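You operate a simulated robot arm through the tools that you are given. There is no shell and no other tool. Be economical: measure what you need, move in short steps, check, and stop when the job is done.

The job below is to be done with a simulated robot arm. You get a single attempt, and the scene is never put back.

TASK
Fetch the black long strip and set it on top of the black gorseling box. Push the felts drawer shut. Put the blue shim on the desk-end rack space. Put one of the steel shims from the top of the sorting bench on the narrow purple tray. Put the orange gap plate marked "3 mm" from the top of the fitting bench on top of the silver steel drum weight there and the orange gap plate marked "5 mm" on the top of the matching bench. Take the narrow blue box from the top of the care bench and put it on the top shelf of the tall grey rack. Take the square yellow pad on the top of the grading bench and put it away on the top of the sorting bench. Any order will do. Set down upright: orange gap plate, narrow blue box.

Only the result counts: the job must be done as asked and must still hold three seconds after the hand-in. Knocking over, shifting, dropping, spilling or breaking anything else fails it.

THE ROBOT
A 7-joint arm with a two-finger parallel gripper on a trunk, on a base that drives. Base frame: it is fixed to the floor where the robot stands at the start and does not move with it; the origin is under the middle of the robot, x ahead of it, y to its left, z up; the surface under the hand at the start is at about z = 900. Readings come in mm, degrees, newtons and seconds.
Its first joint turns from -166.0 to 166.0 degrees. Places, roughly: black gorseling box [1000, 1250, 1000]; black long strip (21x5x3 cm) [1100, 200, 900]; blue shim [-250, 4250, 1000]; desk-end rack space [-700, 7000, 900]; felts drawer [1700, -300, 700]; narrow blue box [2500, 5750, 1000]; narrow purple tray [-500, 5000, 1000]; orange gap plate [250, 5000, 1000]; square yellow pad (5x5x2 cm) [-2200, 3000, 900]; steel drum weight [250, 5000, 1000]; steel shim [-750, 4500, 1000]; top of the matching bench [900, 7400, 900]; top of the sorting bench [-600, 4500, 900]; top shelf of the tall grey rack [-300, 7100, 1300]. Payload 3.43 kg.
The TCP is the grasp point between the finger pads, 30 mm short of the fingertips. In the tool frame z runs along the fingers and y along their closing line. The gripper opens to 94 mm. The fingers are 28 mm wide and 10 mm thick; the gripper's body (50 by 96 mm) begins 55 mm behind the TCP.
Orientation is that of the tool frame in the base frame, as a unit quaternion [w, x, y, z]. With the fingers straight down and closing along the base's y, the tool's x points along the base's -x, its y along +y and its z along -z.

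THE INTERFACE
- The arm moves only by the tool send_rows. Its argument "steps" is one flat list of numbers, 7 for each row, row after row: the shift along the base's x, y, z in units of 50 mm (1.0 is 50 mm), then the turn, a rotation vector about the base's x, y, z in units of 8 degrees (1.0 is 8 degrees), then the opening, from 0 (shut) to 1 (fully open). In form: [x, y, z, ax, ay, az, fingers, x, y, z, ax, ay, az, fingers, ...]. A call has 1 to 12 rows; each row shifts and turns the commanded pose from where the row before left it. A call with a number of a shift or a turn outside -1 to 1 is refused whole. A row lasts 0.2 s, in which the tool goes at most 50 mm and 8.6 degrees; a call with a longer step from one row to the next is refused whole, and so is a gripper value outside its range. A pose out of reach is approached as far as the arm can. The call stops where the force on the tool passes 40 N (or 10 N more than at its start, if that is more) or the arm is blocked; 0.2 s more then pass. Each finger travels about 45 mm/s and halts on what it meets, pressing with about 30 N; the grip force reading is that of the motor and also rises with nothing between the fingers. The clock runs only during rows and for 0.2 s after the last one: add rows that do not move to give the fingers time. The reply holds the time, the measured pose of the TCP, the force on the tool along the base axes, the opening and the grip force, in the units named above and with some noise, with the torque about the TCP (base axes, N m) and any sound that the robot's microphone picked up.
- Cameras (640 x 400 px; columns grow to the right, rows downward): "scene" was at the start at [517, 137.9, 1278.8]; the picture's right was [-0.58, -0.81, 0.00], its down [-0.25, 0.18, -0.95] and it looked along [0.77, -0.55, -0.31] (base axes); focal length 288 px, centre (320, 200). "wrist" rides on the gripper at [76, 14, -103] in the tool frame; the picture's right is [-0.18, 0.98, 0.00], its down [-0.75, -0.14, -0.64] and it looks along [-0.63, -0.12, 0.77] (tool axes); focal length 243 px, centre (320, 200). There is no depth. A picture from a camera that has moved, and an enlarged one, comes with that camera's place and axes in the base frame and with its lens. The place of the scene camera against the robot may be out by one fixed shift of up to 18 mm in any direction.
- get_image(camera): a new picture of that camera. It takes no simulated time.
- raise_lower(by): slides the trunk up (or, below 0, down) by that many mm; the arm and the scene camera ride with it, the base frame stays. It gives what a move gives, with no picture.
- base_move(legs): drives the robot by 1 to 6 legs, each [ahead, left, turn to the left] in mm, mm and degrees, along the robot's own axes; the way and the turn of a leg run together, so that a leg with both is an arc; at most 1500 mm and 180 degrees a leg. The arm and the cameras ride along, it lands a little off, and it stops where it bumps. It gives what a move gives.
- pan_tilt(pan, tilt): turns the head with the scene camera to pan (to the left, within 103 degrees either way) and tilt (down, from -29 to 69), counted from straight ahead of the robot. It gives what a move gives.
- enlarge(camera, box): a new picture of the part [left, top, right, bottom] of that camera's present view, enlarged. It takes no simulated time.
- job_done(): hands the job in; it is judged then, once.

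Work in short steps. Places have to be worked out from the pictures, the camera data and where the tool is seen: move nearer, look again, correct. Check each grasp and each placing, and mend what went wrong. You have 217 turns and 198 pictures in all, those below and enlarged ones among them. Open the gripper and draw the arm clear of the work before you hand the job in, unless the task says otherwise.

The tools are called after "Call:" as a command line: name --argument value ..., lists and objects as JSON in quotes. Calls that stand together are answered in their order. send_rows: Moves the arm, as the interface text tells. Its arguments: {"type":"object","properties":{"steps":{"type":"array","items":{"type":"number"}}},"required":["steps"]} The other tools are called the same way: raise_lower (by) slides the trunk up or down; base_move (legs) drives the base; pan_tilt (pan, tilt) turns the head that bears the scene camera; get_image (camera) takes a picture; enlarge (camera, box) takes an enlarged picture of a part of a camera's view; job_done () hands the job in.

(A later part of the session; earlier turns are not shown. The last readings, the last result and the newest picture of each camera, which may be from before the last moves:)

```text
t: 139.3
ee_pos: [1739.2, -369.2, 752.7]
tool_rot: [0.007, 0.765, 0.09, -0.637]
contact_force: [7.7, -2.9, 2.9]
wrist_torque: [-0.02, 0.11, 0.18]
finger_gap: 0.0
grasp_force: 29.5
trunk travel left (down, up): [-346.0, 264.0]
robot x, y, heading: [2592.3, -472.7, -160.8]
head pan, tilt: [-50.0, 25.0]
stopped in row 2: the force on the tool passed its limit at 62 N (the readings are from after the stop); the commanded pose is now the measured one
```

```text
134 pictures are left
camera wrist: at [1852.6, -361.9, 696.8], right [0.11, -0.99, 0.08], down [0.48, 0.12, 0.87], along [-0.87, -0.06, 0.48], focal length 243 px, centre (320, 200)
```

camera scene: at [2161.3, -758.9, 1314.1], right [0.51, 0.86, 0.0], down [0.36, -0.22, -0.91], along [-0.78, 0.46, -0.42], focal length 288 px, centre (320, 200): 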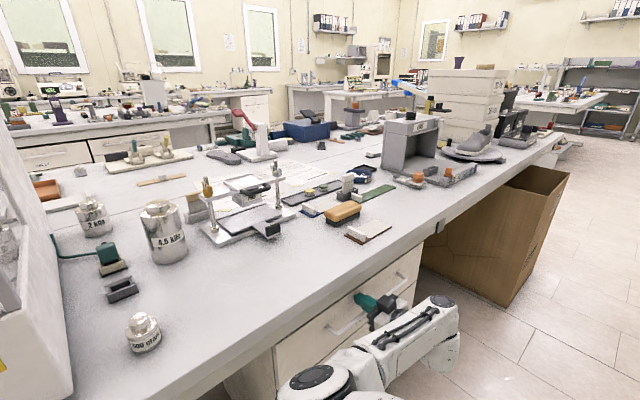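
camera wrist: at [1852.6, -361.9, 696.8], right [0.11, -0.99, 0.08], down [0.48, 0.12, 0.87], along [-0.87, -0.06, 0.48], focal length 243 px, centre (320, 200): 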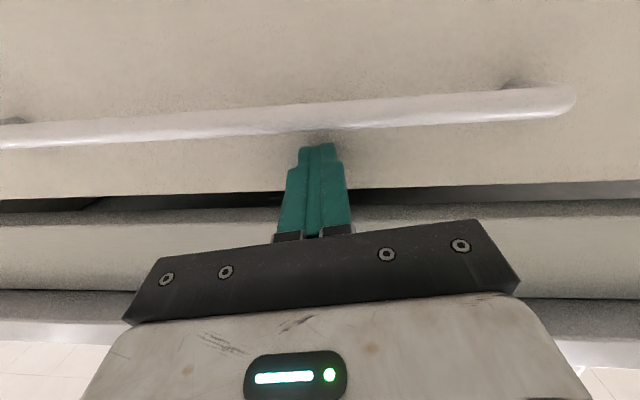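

The force jumped, likely the closed stop. I press once more gently to confirm.

Call:
send_rows --steps '[-0.1, -0.02, 0, 0, 0, 0, 0, -0.1, -0.02, 0, 0, 0, 0, 0, -0.1, -0.02, 0, 0, 0, 0, 0, -0.1, -0.02, 0, 0, 0, 0, 0]'

Call:
enlarge --camera "scene" --box '[220, 230, 460, 400]'

```text
t: 139.7
ee_pos: [1736.9, -369.3, 752.7]
tool_rot: [0.006, 0.766, 0.091, -0.636]
contact_force: [13.5, -2.7, 9.2]
wrist_torque: [-0.09, 0.4, 0.28]
finger_gap: 0.0
grasp_force: 29.8
trunk travel left (down, up): [-346.0, 264.0]
robot x, y, heading: [2593.8, -472.4, -161.0]
head pan, tilt: [-50.0, 25.0]
stopped in row 2: the force on the tool passed its limit at 47 N (the readings are from after the stop); the commanded pose is now the measured one
```

```text
2.35 times, centred on (340, 315) of scene
camera zoom: at [2162.6, -759.4, 1314.3], right [0.51, 0.86, 0.0], down [0.36, -0.22, -0.91], along [-0.78, 0.46, -0.42], focal length 678 px, centre (273, -71)
```

zoom: 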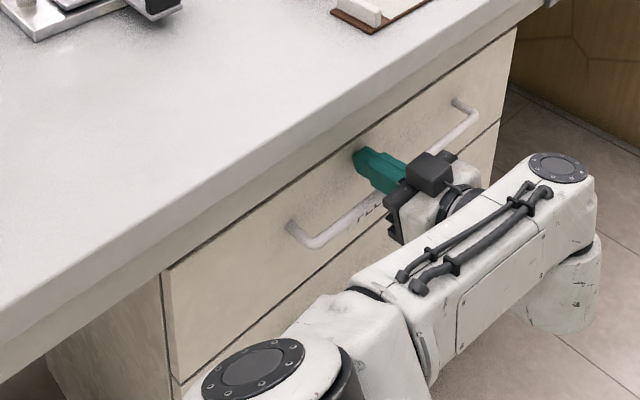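

The drawer is flush with the one below: shut. I retreat the hand and raise the trunk.

Call:
send_rows --steps '[0.6, 0.1, 0, 0, 0, 0, 0, 0.7, 0.12, 0, 0, 0, 0, 0, 0.7, 0.12, 0, 0, 0, 0, 0, 0.7, 0.12, 0, 0, 0, 0, 0]'

Call:
raise_lower --by 260

Call:
get_image --camera "scene"

```text
t: 140.7
ee_pos: [1873.8, -350.1, 752.0]
tool_rot: [0.007, 0.767, 0.091, -0.636]
contact_force: [0.0, -0.1, -0.1]
wrist_torque: [0.02, 0.01, -0.01]
finger_gap: 0.0
grasp_force: 30.0
trunk travel left (down, up): [-346.0, 264.0]
robot x, y, heading: [2595.1, -474.9, -160.7]
head pan, tilt: [-50.0, 25.0]
```

```text
t: 143.4
ee_pos: [1873.9, -350.4, 1012.1]
tool_rot: [0.007, 0.766, 0.09, -0.636]
contact_force: [-0.5, 0.1, -0.5]
wrist_torque: [0.0, 0.0, 0.01]
finger_gap: 0.0
grasp_force: 30.2
trunk travel left (down, up): [-606.0, 4.0]
robot x, y, heading: [2590.4, -477.7, -161.0]
head pan, tilt: [-50.0, 25.0]
```

```text
132 pictures are left
camera scene: at [2161.6, -759.1, 1573.9], right [0.51, 0.86, 0.0], down [0.36, -0.22, -0.91], along [-0.78, 0.46, -0.42], focal length 288 px, centre (320, 200)
```

scene: 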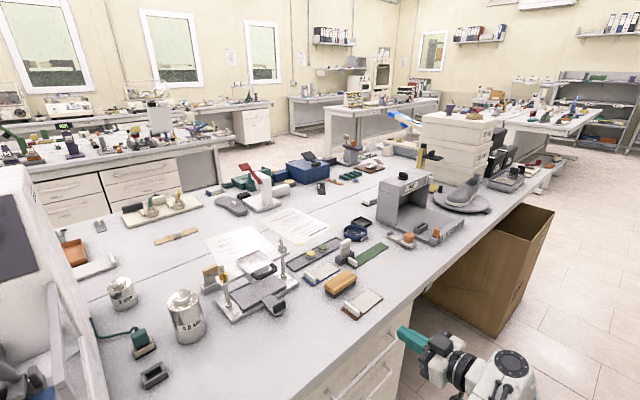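

Now I turn the tool to point down again while raising the hand.

Call:
send_rows --steps '[0.3, 0, 0.9, 0.174, -0.985, 0, 0, 0.3, 0, 0.9, 0.174, -0.985, 0, 0, 0, 0, 0.9, 0.174, -0.985, 0, 0, 0, 0, 0.9, 0.174, -0.985, 0, 0, 0, 0, 0.9, 0.174, -0.985, 0, 0, 0, 0, 0.9, 0.174, -0.985, 0, 0, 0, 0, 0.9, 0.174, -0.985, 0, 0, 0, 0, 0.9, 0.174, -0.985, 0, 0, 0, 0, 0, 0.174, -0.985, 0, 0, 0, 0, 0, 0.15, -0.85, 0, 0]'

Call:
get_image --camera "scene"

```text
t: 145.6
ee_pos: [1892.6, -350.4, 1380.3]
tool_rot: [-0.024, 0.988, 0.145, -0.048]
contact_force: [-0.9, 1.0, -0.8]
wrist_torque: [-0.01, -0.02, -0.04]
finger_gap: 0.0
grasp_force: 29.8
out of reach, approached as far as the arm can: row 5
trunk travel left (down, up): [-606.0, 4.0]
robot x, y, heading: [2598.4, -474.4, -161.0]
head pan, tilt: [-50.0, 25.0]
```

```text
131 pictures are left
camera scene: at [2161.6, -758.8, 1573.9], right [0.51, 0.86, 0.0], down [0.36, -0.22, -0.91], along [-0.78, 0.46, -0.42], focal length 288 px, centre (320, 200)
```

scene: 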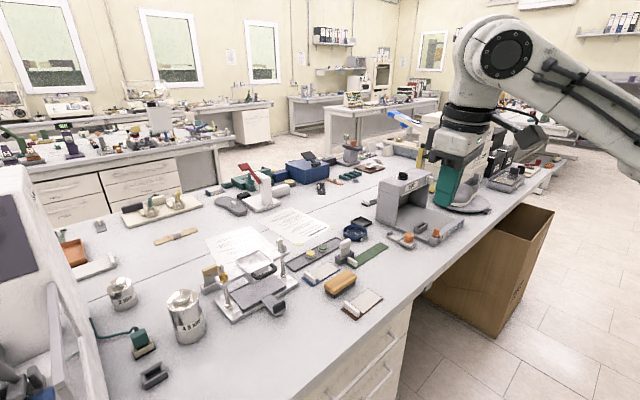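

This posture is far better, with the head free. I drive to face the strip: first along the aisle, then check.

Call:
base_move --legs '[[150, -805, 0], [0, 0, -8]]'

Call:
pan_tilt --pan -25 --tilt 45

Call:
send_rows --steps '[0, 0, 0, 0, 0, 0, 1, 0, 0, 0, 0, 0, 0, 1, 0, 0, 0, 0, 0, 0, 1]'

Call:
get_image --camera "scene"

```text
t: 150.5
ee_pos: [1504.0, 437.7, 1380.6]
tool_rot: [-0.028, 0.995, 0.083, -0.047]
contact_force: [0.1, 0.0, -0.6]
wrist_torque: [-0.02, -0.03, -0.01]
finger_gap: 0.0
grasp_force: 30.0
trunk travel left (down, up): [-606.0, 4.0]
robot x, y, heading: [2188.5, 228.4, -167.9]
head pan, tilt: [-50.0, 25.0]
```

```text
t: 151.4
ee_pos: [1504.0, 437.7, 1380.8]
tool_rot: [-0.028, 0.995, 0.083, -0.047]
contact_force: [-0.2, -0.2, 0.7]
wrist_torque: [0.02, 0.01, -0.01]
finger_gap: 0.0
grasp_force: 29.9
trunk travel left (down, up): [-606.0, 4.0]
robot x, y, heading: [2185.7, 225.3, -167.8]
head pan, tilt: [-25.0, 45.0]
```

```text
t: 152.2
ee_pos: [1504.5, 437.8, 1380.8]
tool_rot: [-0.029, 0.995, 0.083, -0.047]
contact_force: [0.1, 0.6, 0.0]
wrist_torque: [-0.05, 0.02, 0.02]
finger_gap: 68.4
grasp_force: 0.1
trunk travel left (down, up): [-606.0, 4.0]
robot x, y, heading: [2187.4, 224.7, -167.8]
head pan, tilt: [-25.0, 45.0]
```

```text
130 pictures are left
camera scene: at [1714.5, -40.2, 1543.4], right [0.23, 0.97, 0.0], down [0.69, -0.16, -0.71], along [-0.69, 0.16, -0.71], focal length 288 px, centre (320, 200)
```

scene: 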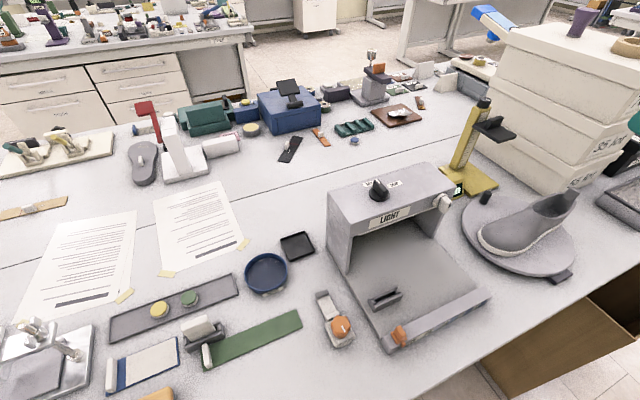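

The strip lies behind the LIGHT tester (back face x≈1265, top ≈1100). I drive 250 mm ahead so that the hand can reach over.

Call:
base_move --legs '[[240, 20, 0]]'

Call:
send_rows --steps '[-0.2, -0.5, 0, 0, 0, 0.95, 1, -0.2, -0.5, 0, 0, 0, 0.95, 1, -0.2, -0.5, 0, 0, 0, 0.95, 1, -0.2, -0.5, 0, 0, 0, 0.95, 1, -0.2, -0.5, 0, 0, 0, 0.95, 1, -0.2, -0.5, 0, 0, 0, 0.95, 1, -0.3, 0, 0, 0, 0, 0.95, 1, -0.3, 0, 0, 0, 0, 0.95, 1, 0, 0, 0, 0, 0, 0.95, 1, 0, 0, 0, 0, 0, 0.95, 1]'

Call:
get_image --camera "scene"

Call:
get_image --camera "wrist"

```text
t: 154.0
ee_pos: [1268.4, 365.5, 1380.1]
tool_rot: [-0.028, 0.995, 0.085, -0.047]
contact_force: [-0.2, 0.4, 0.0]
wrist_torque: [-0.01, 0.0, 0.0]
finger_gap: 94.1
grasp_force: 0.0
trunk travel left (down, up): [-606.0, 4.0]
robot x, y, heading: [1949.0, 160.2, -167.8]
head pan, tilt: [-25.0, 45.0]
```

```text
t: 156.2
ee_pos: [1179.9, 217.8, 1381.3]
tool_rot: [0.008, 0.732, 0.679, -0.054]
contact_force: [-0.5, 0.1, -0.1]
wrist_torque: [-0.01, 0.02, 0.0]
finger_gap: 93.9
grasp_force: 0.1
trunk travel left (down, up): [-606.0, 4.0]
robot x, y, heading: [1949.2, 157.6, -168.0]
head pan, tilt: [-25.0, 45.0]
```

```text
129 pictures are left
camera scene: at [1479.5, -110.8, 1543.4], right [0.22, 0.97, 0.0], down [0.69, -0.16, -0.71], along [-0.69, 0.16, -0.71], focal length 288 px, centre (320, 200)
```

scene: 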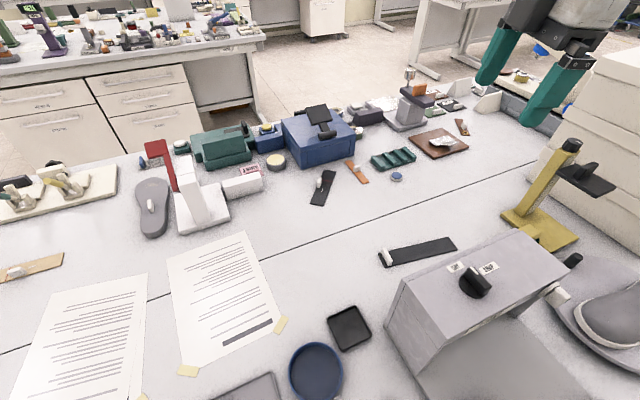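

```text
128 pictures are left
camera wrist: at [1205.8, 299.8, 1475.2], right [0.97, -0.26, -0.04], down [-0.15, -0.68, 0.71], along [-0.21, -0.68, -0.7], focal length 243 px, centre (320, 200)
```

wrist: 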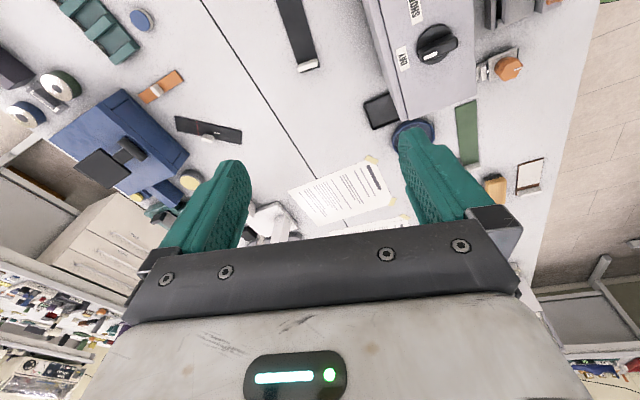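

The wrist view puts the strip's middle at about [1116, 232], along y. I straighten the tool, move above it and descend to z≈1000.

Call:
send_rows --steps '[-0.64, 0.12, 0, 0.31, -0.24, 0.32, 1, -0.64, 0.12, 0, 0.31, -0.24, 0.32, 1, 0, 0, -1, 0, 0, 0, 1, 0, 0, -1, 0, 0, 0, 1, 0, 0, -1, 0, 0, 0, 1, 0, 0, -1, 0, 0, 0, 1, 0, 0, -1, 0, 0, 0, 1, 0, 0, -1, 0, 0, 0, 1, 0, 0, -1, 0, 0, 0, 1, 0, 0, 0, 0, 0, 0, 1]'

Call:
get_image --camera "wrist"

Call:
get_image --camera "scene"

```text
t: 158.4
ee_pos: [1117.6, 229.7, 1032.0]
tool_rot: [0.001, 0.702, 0.712, 0.001]
contact_force: [0.0, 0.0, -0.4]
wrist_torque: [-0.01, -0.02, 0.01]
finger_gap: 94.3
grasp_force: 0.1
trunk travel left (down, up): [-606.0, 4.0]
robot x, y, heading: [1949.4, 155.5, -167.6]
head pan, tilt: [-25.0, 45.0]
```

```text
127 pictures are left
camera wrist: at [1130.7, 304.5, 1134.6], right [0.99, -0.17, 0.0], down [-0.13, -0.76, 0.64], along [-0.11, -0.63, -0.77], focal length 243 px, centre (320, 200)
```

wrist: 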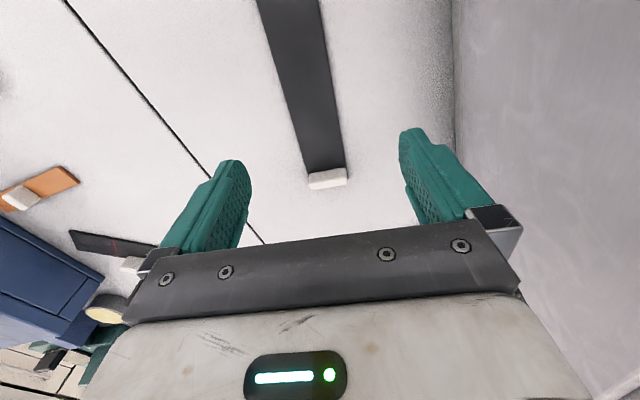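

```text
126 pictures are left
camera scene: at [1479.3, -110.9, 1543.4], right [0.22, 0.97, 0.0], down [0.69, -0.16, -0.71], along [-0.69, 0.16, -0.71], focal length 288 px, centre (320, 200)
```

scene: 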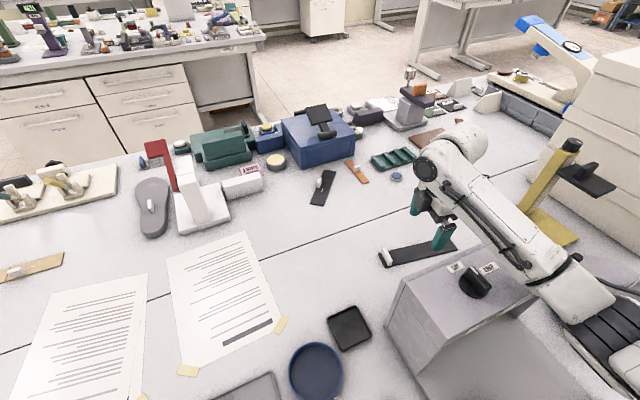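

The forearm passes above the LIGHT tester; I descend 50 mm by arm and check its clearance.

Call:
send_rows --steps '[0, 0, -0.5, 0, 0, 0, 1, 0, 0, -0.5, 0, 0, 0, 1]'

Call:
enlarge --camera "scene" --box '[380, 120, 640, 400]'

```text
t: 159.2
ee_pos: [1105.6, 246.4, 1009.4]
tool_rot: [-0.026, 0.704, 0.71, -0.007]
contact_force: [0.3, 0.1, 0.4]
wrist_torque: [0.02, 0.0, 0.0]
finger_gap: 94.2
grasp_force: 0.0
trunk travel left (down, up): [-606.0, 4.0]
robot x, y, heading: [1949.6, 156.2, -168.1]
head pan, tilt: [-25.0, 45.0]
stopped in row 2: the arm was blocked; the commanded pose is now the measured one
```

```text
1.43 times, centred on (510, 260) of scene
camera zoom: at [1483.6, -110.7, 1545.0], right [0.23, 0.97, 0.0], down [0.69, -0.16, -0.71], along [-0.69, 0.16, -0.7], focal length 412 px, centre (49, 114)
```

zoom: 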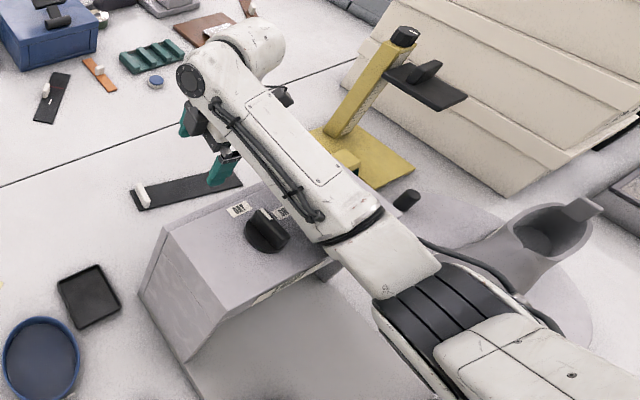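

The arm got blocked, probably touching the tester. I lift at once and compare the tester's place.

Call:
send_rows --steps '[0, 0, 0.6, 0, 0, 0, 1, 0, 0, 0.9, 0, 0, 0, 1, 0, 0, 0.9, 0, 0, 0, 1, 0, 0, 0.9, 0, 0, 0, 1]'

Call:
get_image --camera "scene"

```text
t: 160.2
ee_pos: [1103.7, 243.1, 1163.6]
tool_rot: [-0.017, 0.705, 0.709, -0.002]
contact_force: [0.0, 0.2, 0.1]
wrist_torque: [0.0, 0.01, 0.0]
finger_gap: 94.0
grasp_force: 0.1
trunk travel left (down, up): [-606.0, 4.0]
robot x, y, heading: [1950.6, 155.9, -168.1]
head pan, tilt: [-25.0, 45.0]
```

```text
124 pictures are left
camera scene: at [1477.3, -108.7, 1543.1], right [0.23, 0.97, 0.0], down [0.69, -0.16, -0.71], along [-0.69, 0.16, -0.71], focal length 288 px, centre (320, 200)
```

scene: 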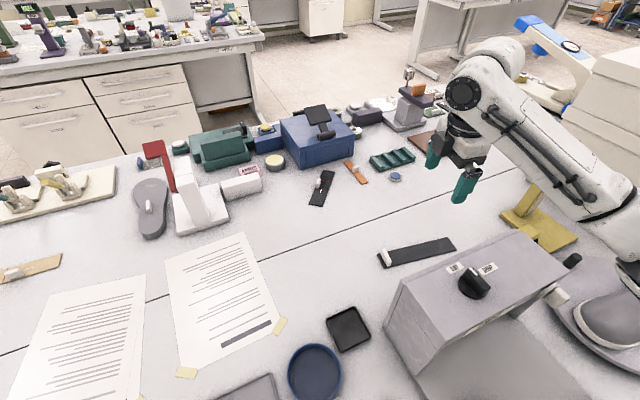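

The tester stayed in place. The forearm cannot clear it from this side, so I will take the strip from the other (west) side by its knob. I lift the hand to travel height and drive back around.

Call:
send_rows --steps '[0, 0, 0.9, 0, 0, 0, 1, 0, 0, 0.9, 0, 0, 0, 1, 0.3, 0, 0.9, 0, 0, 0, 1, 0.5, 0, 0.8, 0, 0, 0, 1, 0.7, 0.3, 0.5, 0, 0, 0, 1, 0.7, 0.3, 0, 0, 0, 0, 1, 0.7, 0.3, 0, 0, 0, 0, 1]'

Call:
base_move --legs '[[-380, 0, 0], [0, -1100, 0], [0, -1000, 0]]'

Call:
pan_tilt --pan 0 --tilt 40

Call:
get_image --camera "scene"

```text
t: 161.8
ee_pos: [1248.6, 289.1, 1368.1]
tool_rot: [-0.018, 0.705, 0.709, -0.003]
contact_force: [-0.7, -0.4, -0.3]
wrist_torque: [-0.02, -0.01, 0.03]
finger_gap: 93.9
grasp_force: 0.0
trunk travel left (down, up): [-606.0, 4.0]
robot x, y, heading: [1949.8, 158.4, -167.8]
head pan, tilt: [-25.0, 45.0]
```

```text
t: 174.1
ee_pos: [1152.2, 2359.1, 1367.4]
tool_rot: [-0.018, 0.693, 0.721, -0.003]
contact_force: [0.2, 0.7, 0.5]
wrist_torque: [-0.03, -0.02, 0.02]
finger_gap: 94.0
grasp_force: 0.1
trunk travel left (down, up): [-606.0, 4.0]
robot x, y, heading: [1856.1, 2254.6, -166.3]
head pan, tilt: [-25.0, 45.0]
```

```text
t: 175.0
ee_pos: [1152.2, 2360.1, 1366.7]
tool_rot: [-0.019, 0.693, 0.721, -0.003]
contact_force: [0.3, -0.3, -0.6]
wrist_torque: [0.03, -0.01, -0.02]
finger_gap: 94.0
grasp_force: 0.2
trunk travel left (down, up): [-606.0, 4.0]
robot x, y, heading: [1856.3, 2252.5, -166.2]
head pan, tilt: [0.0, 40.0]
```

```text
123 pictures are left
camera scene: at [1390.5, 1933.9, 1550.7], right [-0.24, 0.97, 0.0], down [0.62, 0.15, -0.77], along [-0.74, -0.18, -0.64], focal length 288 px, centre (320, 200)
```

scene: 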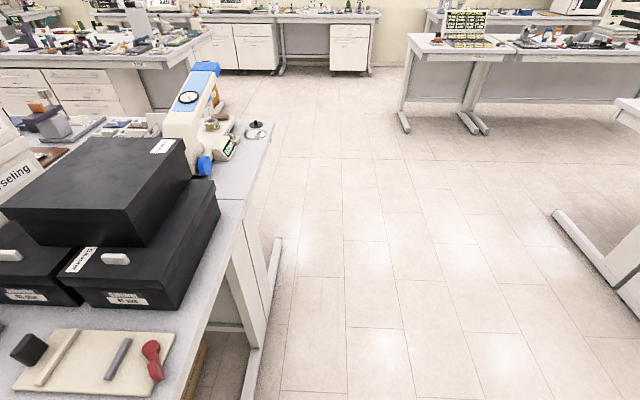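

I enlarge the black boxes' labels from here.

Call:
enlarge --camera "scene" --box '[0, 120, 230, 320]'

Call:
pan_tilt --pan 45 --tilt 35

Call:
send_rows --steps '[0, 0, 0, 0, 0, 0, 1, 0, 0, 0, 0, 0, 0, 1]'

Call:
enlarge --camera "scene" --box '[200, 120, 440, 320]'

```text
2.00 times, centred on (115, 220) of scene
camera zoom: at [1390.5, 1933.9, 1550.7], right [-0.24, 0.97, 0.0], down [0.62, 0.15, -0.77], along [-0.74, -0.18, -0.64], focal length 576 px, centre (730, 160)
```

zoom: 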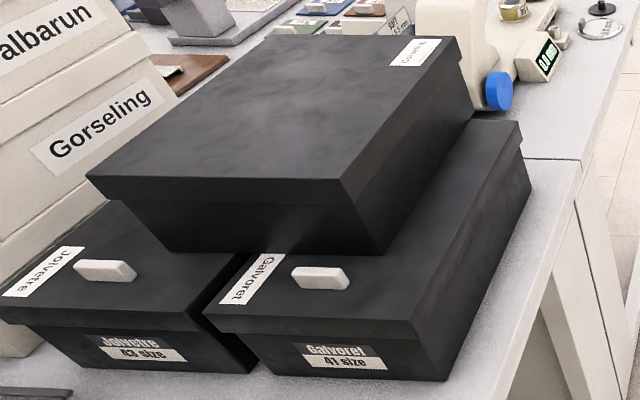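

```text
t: 176.1
ee_pos: [1152.9, 2360.3, 1367.4]
tool_rot: [-0.018, 0.693, 0.72, -0.004]
contact_force: [0.5, -0.6, -0.3]
wrist_torque: [0.0, 0.03, 0.02]
finger_gap: 94.0
grasp_force: 0.0
trunk travel left (down, up): [-606.0, 4.0]
robot x, y, heading: [1857.5, 2248.3, -166.6]
head pan, tilt: [45.0, 35.0]
```

```text
t: 176.7
ee_pos: [1151.8, 2360.6, 1367.1]
tool_rot: [-0.017, 0.693, 0.721, -0.004]
contact_force: [0.4, -0.3, 0.1]
wrist_torque: [-0.02, 0.05, -0.02]
finger_gap: 93.9
grasp_force: 0.0
trunk travel left (down, up): [-606.0, 4.0]
robot x, y, heading: [1855.6, 2252.8, -166.1]
head pan, tilt: [45.0, 35.0]
```

```text
2.00 times, centred on (320, 220) of scene
camera zoom: at [1427.4, 1878.7, 1558.2], right [-0.85, 0.52, 0.0], down [0.3, 0.49, -0.82], along [-0.43, -0.7, -0.57], focal length 576 px, centre (320, 160)
```

zoom: 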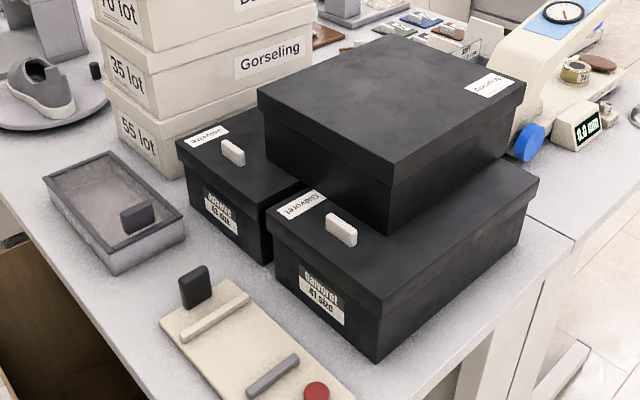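

The top black box is the Gorseling one. I drive round to the west side.

Call:
base_move --legs '[[0, 0, -13.7], [1150, 0, 0], [1100, 0, 0], [0, 0, 179.9], [0, -1050, 0], [0, -1050, 0]]'

Call:
pan_tilt --pan -10 --tilt 35

Call:
get_image --camera "scene"

```text
t: 206.3
ee_pos: [193.7, -111.0, 1367.4]
tool_rot: [0.002, -0.614, 0.789, -0.019]
contact_force: [0.1, -0.2, -0.5]
wrist_torque: [0.0, -0.02, 0.0]
finger_gap: 93.8
grasp_force: 0.0
trunk travel left (down, up): [-606.0, 4.0]
robot x, y, heading: [-450.5, 190.5, -2.9]
head pan, tilt: [45.0, 35.0]
```

```text
t: 207.6
ee_pos: [193.4, -111.3, 1367.4]
tool_rot: [0.0, -0.615, 0.789, -0.017]
contact_force: [-0.3, -0.2, -1.0]
wrist_torque: [0.0, 0.02, -0.01]
finger_gap: 94.1
grasp_force: 0.0
trunk travel left (down, up): [-606.0, 4.0]
robot x, y, heading: [-450.3, 191.6, -2.9]
head pan, tilt: [-10.0, 35.0]
```

```text
120 pictures are left
camera scene: at [83.3, 344.1, 1558.2], right [-0.22, -0.98, 0.0], down [-0.56, 0.13, -0.82], along [0.8, -0.18, -0.57], focal length 288 px, centre (320, 200)
```

scene: 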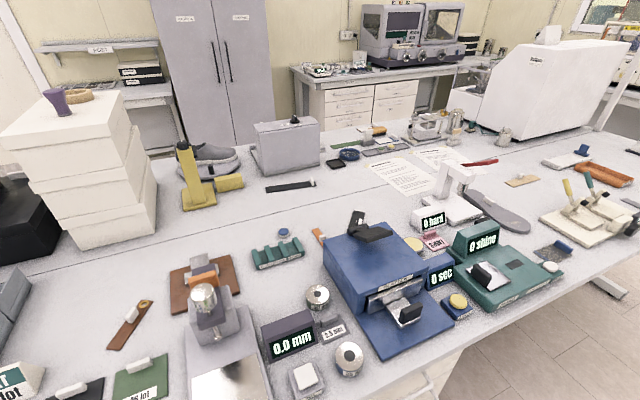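

From this side the blue instrument and its handle would be under the arm. With the arm nearly straight (reach ≈ 960) it should clear the tester from the east instead, so I drive back there, standing further off.

Call:
base_move --legs '[[0, 0, 2.9], [0, 1030, 0], [0, 1030, 0], [1350, 0, 0], [1350, 0, 0], [0, 0, 180]]'

```text
t: 238.1
ee_pos: [1478.5, 2640.7, 1367.2]
tool_rot: [-0.018, 0.768, 0.64, -0.001]
contact_force: [0.4, 0.8, -0.8]
wrist_torque: [-0.02, 0.0, -0.01]
finger_gap: 94.1
grasp_force: 0.0
trunk travel left (down, up): [-606.0, 4.0]
robot x, y, heading: [2141.2, 2382.9, -178.6]
head pan, tilt: [-10.0, 35.0]
```

Turning slightly and moving down the aisle to stand off from the strip.

Call:
base_move --legs '[[0, 0, 9], [100, 924, 0], [100, 924, 0]]'

Call:
pan_tilt --pan -15 --tilt 45

```text
t: 248.1
ee_pos: [1590.3, 665.5, 1368.2]
tool_rot: [-0.018, 0.715, 0.699, -0.003]
contact_force: [-1.0, 0.2, -0.7]
wrist_torque: [0.03, 0.0, 0.01]
finger_gap: 93.7
grasp_force: 0.0
trunk travel left (down, up): [-606.0, 4.0]
robot x, y, heading: [2287.7, 510.6, -169.6]
head pan, tilt: [-10.0, 35.0]
```

```text
t: 248.8
ee_pos: [1590.1, 666.0, 1368.3]
tool_rot: [-0.018, 0.714, 0.7, -0.004]
contact_force: [-0.2, 0.2, -0.7]
wrist_torque: [0.04, -0.03, 0.0]
finger_gap: 94.1
grasp_force: 0.0
trunk travel left (down, up): [-606.0, 4.0]
robot x, y, heading: [2290.1, 513.2, -169.6]
head pan, tilt: [-15.0, 45.0]
```

I drive 245 mm ahead and bring the hand toward the strip at z≈1200 from the tester's right end.

Call:
base_move --legs '[[245, 0, 0]]'

Call:
send_rows --steps '[-0.3, -0.9, 0, 0, 0, 0, 1, -0.3, -0.9, 0, 0, 0, 0, 1, -0.3, -0.9, 0, 0, 0, 0, 1, -0.3, -0.9, 0, 0, 0, 0, 1, -0.2, -0.3, -0.8, 0, 0, 0, 1, -0.2, -0.3, -0.8, 0, 0, 0, 1, -0.2, -0.3, -0.8, 0, 0, 0, 1, -0.2, -0.3, -0.8, 0, 0, 0, 1, 0, 0, 0, 0, 0, 0, 1]'

Call:
get_image --camera "scene"

```text
t: 250.7
ee_pos: [1344.0, 622.8, 1366.9]
tool_rot: [-0.019, 0.715, 0.699, -0.003]
contact_force: [0.0, 0.4, 0.0]
wrist_torque: [-0.04, 0.01, -0.03]
finger_gap: 94.0
grasp_force: 0.0
trunk travel left (down, up): [-606.0, 4.0]
robot x, y, heading: [2041.6, 473.9, -169.9]
head pan, tilt: [-15.0, 45.0]
```

```text
t: 252.7
ee_pos: [1242.3, 382.7, 1207.1]
tool_rot: [-0.018, 0.715, 0.699, -0.003]
contact_force: [1.0, -0.4, 0.7]
wrist_torque: [-0.02, -0.01, -0.01]
finger_gap: 94.0
grasp_force: 0.1
trunk travel left (down, up): [-606.0, 4.0]
robot x, y, heading: [2042.5, 470.9, -169.9]
head pan, tilt: [-15.0, 45.0]
```

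```text
119 pictures are left
camera scene: at [1557.4, 203.4, 1543.3], right [0.08, 1.0, 0.0], down [0.7, -0.06, -0.71], along [-0.7, 0.06, -0.71], focal length 288 px, centre (320, 200)
```

scene: 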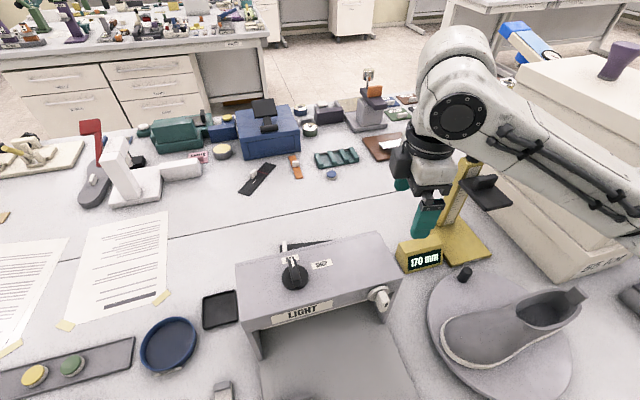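

I continue to above the strip at this height.

Call:
send_rows --steps '[-0.63, -0.75, 0, 0, 0, 0, 1, -0.63, -0.75, 0, 0, 0, 0, 1, -0.63, -0.75, 0, 0, 0, 0, 1, -0.63, -0.75, 0, 0, 0, 0.2, 1, 0, 0, 0, 0, 0, 0, 1]'

Call:
get_image --camera "scene"

Call:
get_image --camera "wrist"

```text
t: 253.9
ee_pos: [1114.2, 230.4, 1206.0]
tool_rot: [-0.018, 0.705, 0.709, -0.003]
contact_force: [-0.2, 0.6, -0.9]
wrist_torque: [0.0, -0.01, 0.0]
finger_gap: 93.9
grasp_force: 0.1
trunk travel left (down, up): [-606.0, 4.0]
robot x, y, heading: [2042.0, 471.3, -169.8]
head pan, tilt: [-15.0, 45.0]
```

```text
118 pictures are left
camera scene: at [1557.5, 203.2, 1543.3], right [0.08, 1.0, 0.0], down [0.7, -0.06, -0.71], along [-0.7, 0.06, -0.71], focal length 288 px, centre (320, 200)
```

scene: 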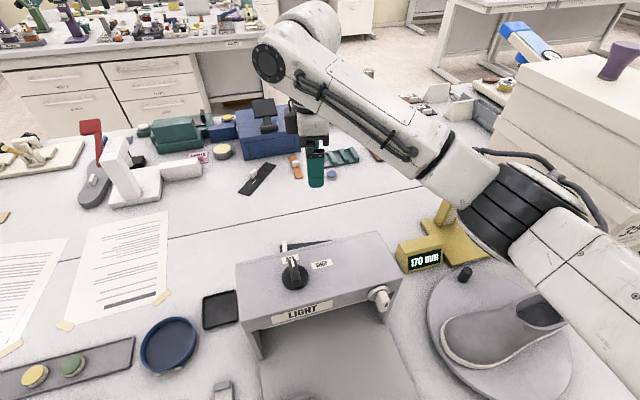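

```text
117 pictures are left
camera wrist: at [1130.7, 304.2, 1310.8], right [0.98, -0.18, -0.03], down [-0.12, -0.77, 0.63], along [-0.14, -0.62, -0.78], focal length 243 px, centre (320, 200)
```

wrist: 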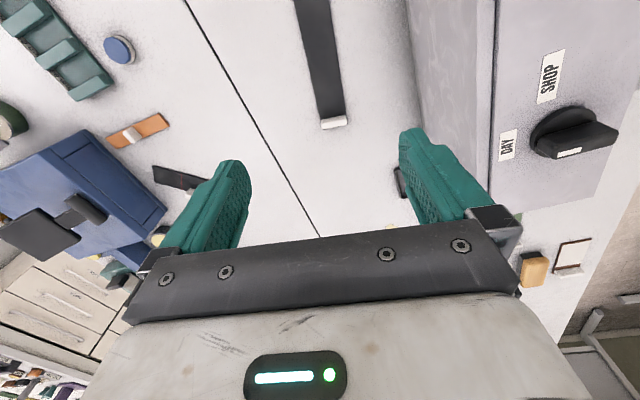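

The forearm now passes right of the tester. I level the tool, and descend in stages watching the elbow.

Call:
send_rows --steps '[-0.04, 0, -0.5, -0.15, -0.21, 0.25, 1, 0, 0, -0.7, 0, 0, 0, 1, 0, 0, -0.7, 0, 0, 0, 1, 0, 0, 0, 0, 0, 0, 1]'

Call:
get_image --camera "scene"

```text
t: 254.9
ee_pos: [1113.2, 233.7, 1115.5]
tool_rot: [0.0, 0.692, 0.722, -0.001]
contact_force: [-0.2, -0.5, 0.0]
wrist_torque: [0.01, -0.04, 0.03]
finger_gap: 93.9
grasp_force: 0.1
trunk travel left (down, up): [-606.0, 4.0]
robot x, y, heading: [2039.5, 473.1, -170.0]
head pan, tilt: [-15.0, 45.0]
```

```text
116 pictures are left
camera scene: at [1557.4, 203.4, 1543.3], right [0.08, 1.0, 0.0], down [0.7, -0.06, -0.71], along [-0.7, 0.06, -0.71], focal length 288 px, centre (320, 200)
```

scene: 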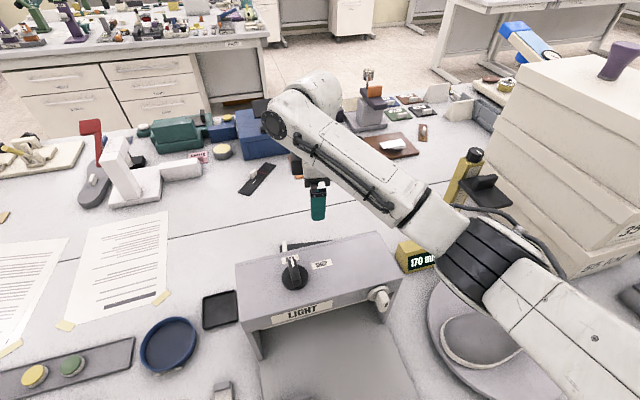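

The elbow hangs below the arm line here and would hit the shoe or tester. I withdraw upward and try to restore the start posture (elbow up) by returning the hand to its starting place relative to the robot.

Call:
send_rows --steps '[0, 0, 0.95, 0, 0, 0, 1, 0, 0, 0.95, 0, 0, 0, 1, 0.1, 0.1, 0.95, 0, 0, 0, 1, 0.1, 0.1, 0.95, 0, 0, 0, 1, 0.1, 0.1, 0.95, 0, 0, 0, 1, 0.5, 0.4, 0.6, 0, 0, -1, 1, 0.7, 0.5, 0.4, 0, 0, -1, 1, 0.7, 0.5, 0.4, 0, 0, -1, 1, 0.7, 0.5, 0.3, 0, 0, -1, 1, 0.7, 0.5, 0.3, 0, 0, -1, 1, 0.7, 0.5, 0.3, 0, 0, -1, 1, 0.7, 0.5, 0, 0, 0, -1, 1]'

Call:
send_rows --steps '[0.3, 0.3, 0, 0, 0, -1, 1, 0, 0, 0, 0, 0, -1, 1, 0, 0, 0, 0, 0, -1, 1, 0, 0, 0, 0, 0, -0.3, 1, 0, 0, 0, 0, 0, 0, 1]'

Call:
get_image --camera "scene"

```text
t: 257.5
ee_pos: [1368.1, 418.7, 1465.6]
tool_rot: [-0.001, 0.951, 0.311, -0.001]
contact_force: [-0.7, -0.5, -0.2]
wrist_torque: [0.0, -0.02, 0.03]
finger_gap: 93.8
grasp_force: 0.0
trunk travel left (down, up): [-606.0, 4.0]
robot x, y, heading: [2042.1, 471.4, -169.8]
head pan, tilt: [-15.0, 45.0]
```

```text
t: 258.7
ee_pos: [1380.7, 432.5, 1466.1]
tool_rot: [-0.001, 0.996, 0.086, 0.0]
contact_force: [-0.2, 0.2, -0.2]
wrist_torque: [0.01, -0.01, 0.02]
finger_gap: 94.1
grasp_force: 0.1
trunk travel left (down, up): [-606.0, 4.0]
robot x, y, heading: [2036.9, 471.8, -169.8]
head pan, tilt: [-15.0, 45.0]
```

```text
115 pictures are left
camera scene: at [1557.6, 203.6, 1543.4], right [0.08, 1.0, 0.0], down [0.7, -0.06, -0.71], along [-0.7, 0.06, -0.71], focal length 288 px, centre (320, 200)
```

scene: 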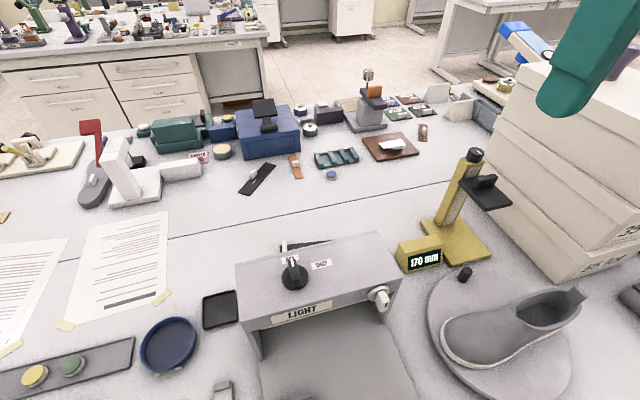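

I look at the arm's posture now.

Call:
pan_tilt --pan -70 --tilt 5

Call:
send_rows --steps '[0, 0, 0, 0, 0, 0, 1, 0, 0, 0, 0, 0, 0, 1, 0, 0, 0, 0, 0, 0, 1]'

Call:
get_image --camera "scene"

```text
t: 259.9
ee_pos: [1379.9, 433.8, 1464.8]
tool_rot: [-0.001, 0.996, 0.087, 0.0]
contact_force: [-0.3, 0.0, 0.1]
wrist_torque: [0.0, 0.01, 0.01]
finger_gap: 94.2
grasp_force: 0.1
trunk travel left (down, up): [-606.0, 4.0]
robot x, y, heading: [2037.0, 470.7, -169.7]
head pan, tilt: [-70.0, 5.0]
```

```text
t: 260.7
ee_pos: [1381.5, 433.0, 1465.3]
tool_rot: [-0.001, 0.996, 0.086, 0.0]
contact_force: [1.0, 0.2, -0.5]
wrist_torque: [0.0, -0.01, 0.0]
finger_gap: 93.9
grasp_force: 0.1
trunk travel left (down, up): [-606.0, 4.0]
robot x, y, heading: [2044.1, 466.6, -169.9]
head pan, tilt: [-70.0, 5.0]
```

```text
114 pictures are left
camera scene: at [1592.4, 276.1, 1606.4], right [0.86, 0.5, 0.0], down [0.04, -0.08, -1.0], along [-0.5, 0.86, -0.09], focal length 288 px, centre (320, 200)
```

scene: 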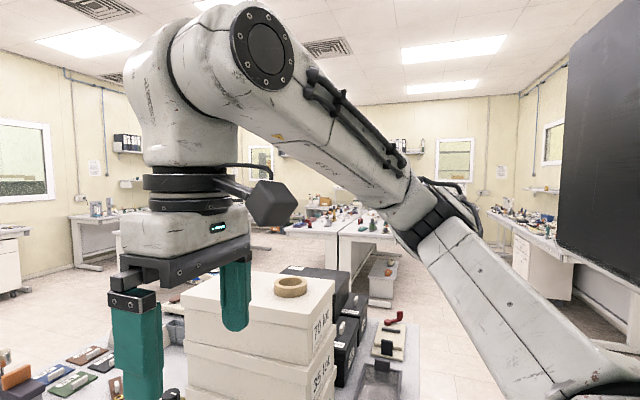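

The elbow hangs down in line with the arm; it swings out to the right when the hand is on the robot's left. I turn the base 16° right so the strip lies more to its left, then approach again.

Call:
base_move --legs '[[0, 0, -16]]'

Call:
pan_tilt --pan 5 --tilt 40

Call:
send_rows --steps '[-0.4, -0.85, -0.3, 0, 0, 1, 1, -0.4, -0.85, -0.3, 0, 0, 1, 1, -0.4, -0.85, -0.3, 0, 0, 1, 1, -0.4, -0.85, -0.3, 0, 0, 1, 1, -0.4, -0.85, -0.3, 0, 0, 1, 1, -0.4, -0.85, -0.3, 0, 0, 1, 1]'

Call:
get_image --camera "scene"

```text
t: 262.0
ee_pos: [1396.3, 617.3, 1466.0]
tool_rot: [0.0, 0.999, -0.054, 0.0]
contact_force: [-0.1, 0.1, 0.3]
wrist_torque: [0.01, 0.01, -0.02]
finger_gap: 94.1
grasp_force: 0.1
trunk travel left (down, up): [-606.0, 4.0]
robot x, y, heading: [2042.1, 471.8, 174.0]
head pan, tilt: [-70.0, 5.0]
```

```text
t: 263.5
ee_pos: [1395.0, 618.0, 1464.7]
tool_rot: [0.0, 0.999, -0.054, 0.0]
contact_force: [0.8, 0.3, -0.4]
wrist_torque: [0.02, 0.01, 0.02]
finger_gap: 93.8
grasp_force: 0.1
trunk travel left (down, up): [-606.0, 4.0]
robot x, y, heading: [2038.4, 469.7, 174.1]
head pan, tilt: [5.0, 40.0]
```

```text
t: 264.9
ee_pos: [1277.3, 363.2, 1374.8]
tool_rot: [-0.001, 0.934, 0.358, 0.0]
contact_force: [-0.7, 0.1, 0.3]
wrist_torque: [-0.01, -0.02, -0.02]
finger_gap: 94.0
grasp_force: 0.1
trunk travel left (down, up): [-606.0, 4.0]
robot x, y, heading: [2038.6, 469.3, 174.0]
head pan, tilt: [5.0, 40.0]
```

```text
113 pictures are left
camera scene: at [1494.2, 320.0, 1550.7], right [0.02, 1.0, 0.0], down [0.64, -0.01, -0.77], along [-0.77, 0.01, -0.64], focal length 288 px, centre (320, 200)
```

scene: 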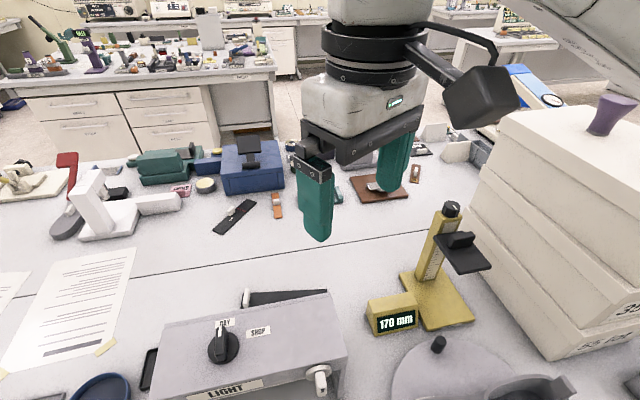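

Forearm is up on the right. I continue to above the strip.

Call:
send_rows --steps '[-0.6, -0.48, -0.5, 0, 0, 1, 1, -0.6, -0.48, -0.5, 0, 0, 1, 1, -0.6, -0.48, -0.5, 0, 0, 1, 1, -0.6, -0.48, -0.5, 0, 0, 1, 1, -0.6, -0.48, -0.5, 0, 0, 1, 1, -0.28, -0.2, -0.9, 0, 0, 1, 1, 0, 0, -0.9, 0, 0, 0.25, 1, 0, 0, 0, 0, 0, 0, 1]'

Call:
get_image --camera "scene"

```text
t: 266.7
ee_pos: [1111.8, 230.7, 1158.6]
tool_rot: [-0.001, 0.696, 0.718, 0.0]
contact_force: [0.2, 0.1, 0.4]
wrist_torque: [0.02, 0.01, 0.01]
finger_gap: 94.0
grasp_force: 0.0
trunk travel left (down, up): [-606.0, 4.0]
robot x, y, heading: [2037.2, 467.7, 173.9]
head pan, tilt: [5.0, 40.0]
```

```text
112 pictures are left
camera scene: at [1494.2, 319.4, 1550.6], right [0.02, 1.0, 0.0], down [0.64, -0.01, -0.77], along [-0.77, 0.01, -0.64], focal length 288 px, centre (320, 200)
```

scene: 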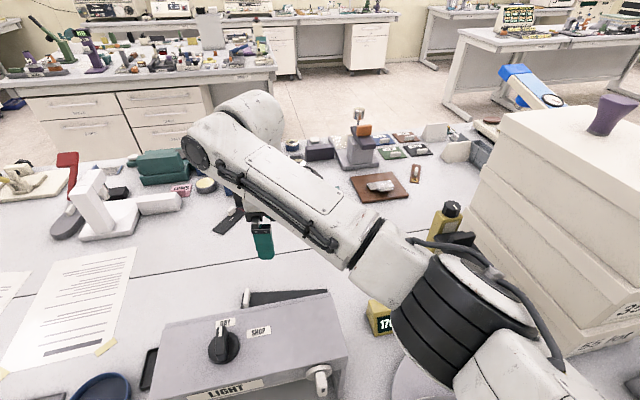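

The elbow is still on the right, over the shoe. I will switch to the elbow-left posture in open floor space. First I lift and retract, then drive to the open area north of the table.

Call:
send_rows --steps '[0, 0, 0.95, 0, 0, -1, 1, 0.1, 0.1, 0.95, 0, 0, -1, 1, 0.2, 0.2, 0.95, 0, 0, -1, 1, 0.3, 0.3, 0.9, 0, 0, -1, 1, 0.5, 0.6, 0.5, 0, 0, -1, 1, 0.7, 0.7, 0, 0, 0, -1, 1, 0.7, 0.7, 0, 0, 0, -1, 1, 0.7, 0.7, 0, 0, 0, -1, 1, 0.7, 0.7, 0, 0, 0, -1, 1, 0.7, 0.7, 0, 0, 0, -1, 1, 0.7, 0.7, 0, 0, 0, -1, 1, 0.3, 0.3, 0, 0, 0, 0, 1]'

Call:
base_move --legs '[[-200, 0, 0], [0, -950, 0], [0, -900, 6]]'

Call:
pan_tilt --pan -60 --tilt 10

Call:
get_image --camera "scene"

```text
t: 269.3
ee_pos: [1396.1, 515.1, 1370.6]
tool_rot: [-0.001, 0.999, 0.033, -0.001]
contact_force: [-0.2, 0.1, -1.0]
wrist_torque: [0.01, -0.04, -0.01]
finger_gap: 93.9
grasp_force: 0.1
trunk travel left (down, up): [-606.0, 4.0]
robot x, y, heading: [2042.9, 471.5, 174.2]
head pan, tilt: [5.0, 40.0]
```

```text
t: 279.7
ee_pos: [1707.7, 2222.9, 1370.1]
tool_rot: [-0.002, 0.995, 0.105, 0.0]
contact_force: [-1.1, -0.9, -0.5]
wrist_torque: [0.01, -0.01, -0.04]
finger_gap: 94.0
grasp_force: 0.2
trunk travel left (down, up): [-606.0, 4.0]
robot x, y, heading: [2349.5, 2270.2, -177.8]
head pan, tilt: [5.0, 40.0]
```

```text
t: 281.1
ee_pos: [1707.4, 2223.4, 1370.7]
tool_rot: [-0.002, 0.995, 0.104, 0.0]
contact_force: [0.4, -0.4, 0.0]
wrist_torque: [-0.04, -0.02, 0.01]
finger_gap: 93.9
grasp_force: 0.2
trunk travel left (down, up): [-606.0, 4.0]
robot x, y, heading: [2351.7, 2264.6, -177.7]
head pan, tilt: [-60.0, 10.0]
```

```text
111 pictures are left
camera scene: at [1867.5, 2133.7, 1598.3], right [0.85, 0.53, 0.0], down [0.09, -0.15, -0.98], along [-0.53, 0.83, -0.17], focal length 288 px, centre (320, 200)
```

scene: 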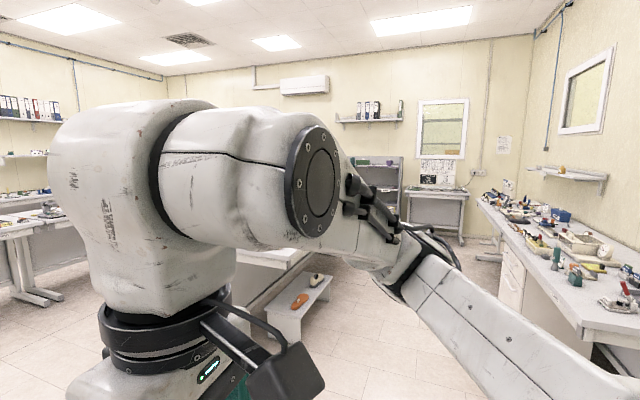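

I turn the tool horizontal here in open space to see how the elbow moves.

Call:
send_rows --steps '[0, 0, -0.6, -0.04, 0.999, 0, 0, 0, 0, -0.6, -0.04, 0.999, 0, 0, 0, 0, -0.6, -0.04, 0.999, 0, 0, 0, 0, -0.6, -0.04, 0.999, 0, 0, 0, 0, -0.6, -0.04, 0.999, 0, 0, 0, 0, -0.6, -0.04, 0.999, 0, 0, 0, 0, -0.6, -0.04, 0.999, 0, 0, 0, 0, -0.6, -0.04, 0.999, 0, 0, 0, 0, -0.6, -0.04, 0.999, 0, 0, 0, 0, -0.6, -0.04, 0.999, 0, 0, 0, 0, -0.6, 0, 0, 0, 0]'

Call:
send_rows --steps '[-0.9, 0, 0, 0, 0, 0, 0, -0.9, 0, 0, 0, 0, 0, 0, -0.9, 0, 0, 0, 0, 0, 0, -0.9, 0, 0, 0, 0, 0, 0, -0.5, 0, 0, 0, 0, 0, 0, 0, 0, 0, 0, 0, 0, 0]'

Call:
get_image --camera "scene"

```text
t: 283.5
ee_pos: [1583.2, 2154.4, 1124.9]
tool_rot: [-0.041, 0.761, 0.08, -0.642]
contact_force: [-0.7, 0.4, -0.2]
wrist_torque: [-0.01, -0.01, -0.01]
finger_gap: 0.2
grasp_force: 30.0
out of reach, approached as far as the arm can: row 1, 2, 4, 5
trunk travel left (down, up): [-606.0, 4.0]
robot x, y, heading: [2350.3, 2270.6, -177.8]
head pan, tilt: [-60.0, 10.0]
```

```text
t: 284.9
ee_pos: [1379.5, 2153.8, 1124.0]
tool_rot: [-0.041, 0.762, 0.08, -0.641]
contact_force: [0.1, 0.0, 0.2]
wrist_torque: [-0.05, -0.07, -0.02]
finger_gap: 0.1
grasp_force: 29.8
trunk travel left (down, up): [-606.0, 4.0]
robot x, y, heading: [2350.7, 2271.8, -177.7]
head pan, tilt: [-60.0, 10.0]
```

```text
110 pictures are left
camera scene: at [1867.5, 2133.6, 1598.3], right [0.85, 0.53, 0.0], down [0.09, -0.15, -0.98], along [-0.53, 0.83, -0.17], focal length 288 px, centre (320, 200)
```

scene: 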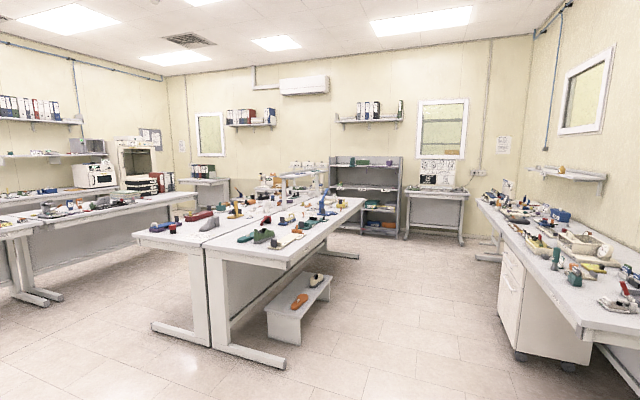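

I look where the elbow is.

Call:
pan_tilt --pan -5 --tilt 50

Call:
send_rows --steps '[0, 0, 0, 0, 0, 0, 0, 0, 0, 0, 0, 0, 0, 0, 0, 0, 0, 0, 0, 0, 0]'

Call:
get_image --camera "scene"

```text
t: 286.1
ee_pos: [1379.4, 2155.4, 1124.8]
tool_rot: [-0.042, 0.762, 0.079, -0.641]
contact_force: [-0.3, -0.2, 0.2]
wrist_torque: [0.0, 0.02, 0.03]
finger_gap: 0.0
grasp_force: 30.0
trunk travel left (down, up): [-606.0, 4.0]
robot x, y, heading: [2354.9, 2270.2, -177.8]
head pan, tilt: [-5.0, 50.0]
```

```text
t: 286.9
ee_pos: [1380.5, 2155.4, 1125.1]
tool_rot: [-0.043, 0.762, 0.079, -0.641]
contact_force: [-0.1, -0.9, 0.0]
wrist_torque: [0.04, 0.0, 0.03]
finger_gap: 0.0
grasp_force: 29.9
trunk travel left (down, up): [-606.0, 4.0]
robot x, y, heading: [2354.9, 2268.9, -178.1]
head pan, tilt: [-5.0, 50.0]
```

```text
109 pictures are left
camera scene: at [1840.2, 2058.7, 1536.5], right [0.05, 1.0, 0.0], down [0.77, -0.04, -0.64], along [-0.64, 0.03, -0.77], focal length 288 px, centre (320, 200)
```

scene: 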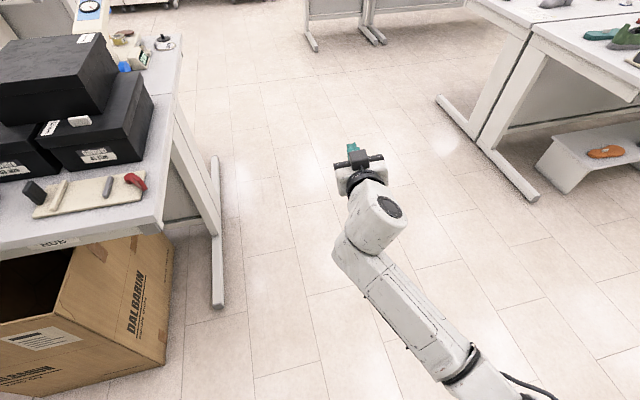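

The elbow still hangs on the right. I move the hand far to the right and a bit lower, as in the drawer push where the elbow went left.

Call:
send_rows --steps '[0, 0.95, -0.2, 0, 0, 0, 0, 0, 0.95, -0.2, 0, 0, 0, 0, 0, 0.95, -0.2, 0, 0, 0, 0, 0, 0.95, -0.2, 0, 0, 0, 0, 0, 0.95, -0.2, 0, 0, 0, 0, 0, 0.95, -0.2, 0, 0, 0, 0, 0, 0.95, -0.2, 0, 0, 0, 0, 0, 0.95, -0.2, 0, 0, 0, 0, 0, 0.95, -0.2, 0, 0, 0, 0, 0, 0.95, -0.2, 0, 0, 0, 0]'

Call:
get_image --camera "scene"

```text
t: 289.1
ee_pos: [1380.8, 2635.5, 1022.8]
tool_rot: [-0.042, 0.762, 0.08, -0.641]
contact_force: [0.3, -0.2, -1.0]
wrist_torque: [0.0, 0.0, -0.04]
finger_gap: 0.1
grasp_force: 30.4
trunk travel left (down, up): [-606.0, 4.0]
robot x, y, heading: [2352.5, 2268.2, -177.6]
head pan, tilt: [-5.0, 50.0]
```

```text
108 pictures are left
camera scene: at [1840.4, 2058.4, 1536.5], right [0.05, 1.0, 0.0], down [0.77, -0.04, -0.64], along [-0.64, 0.03, -0.77], focal length 288 px, centre (320, 200)
```

scene: 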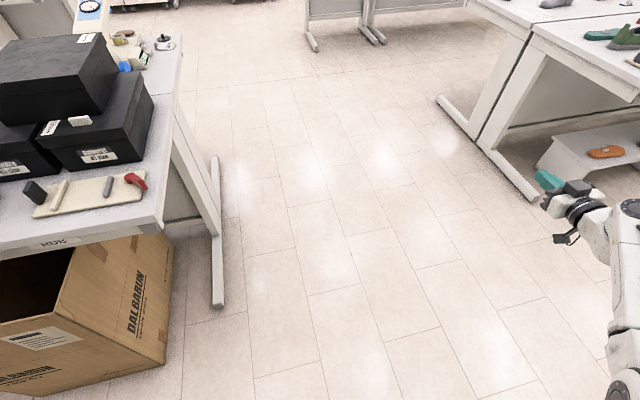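

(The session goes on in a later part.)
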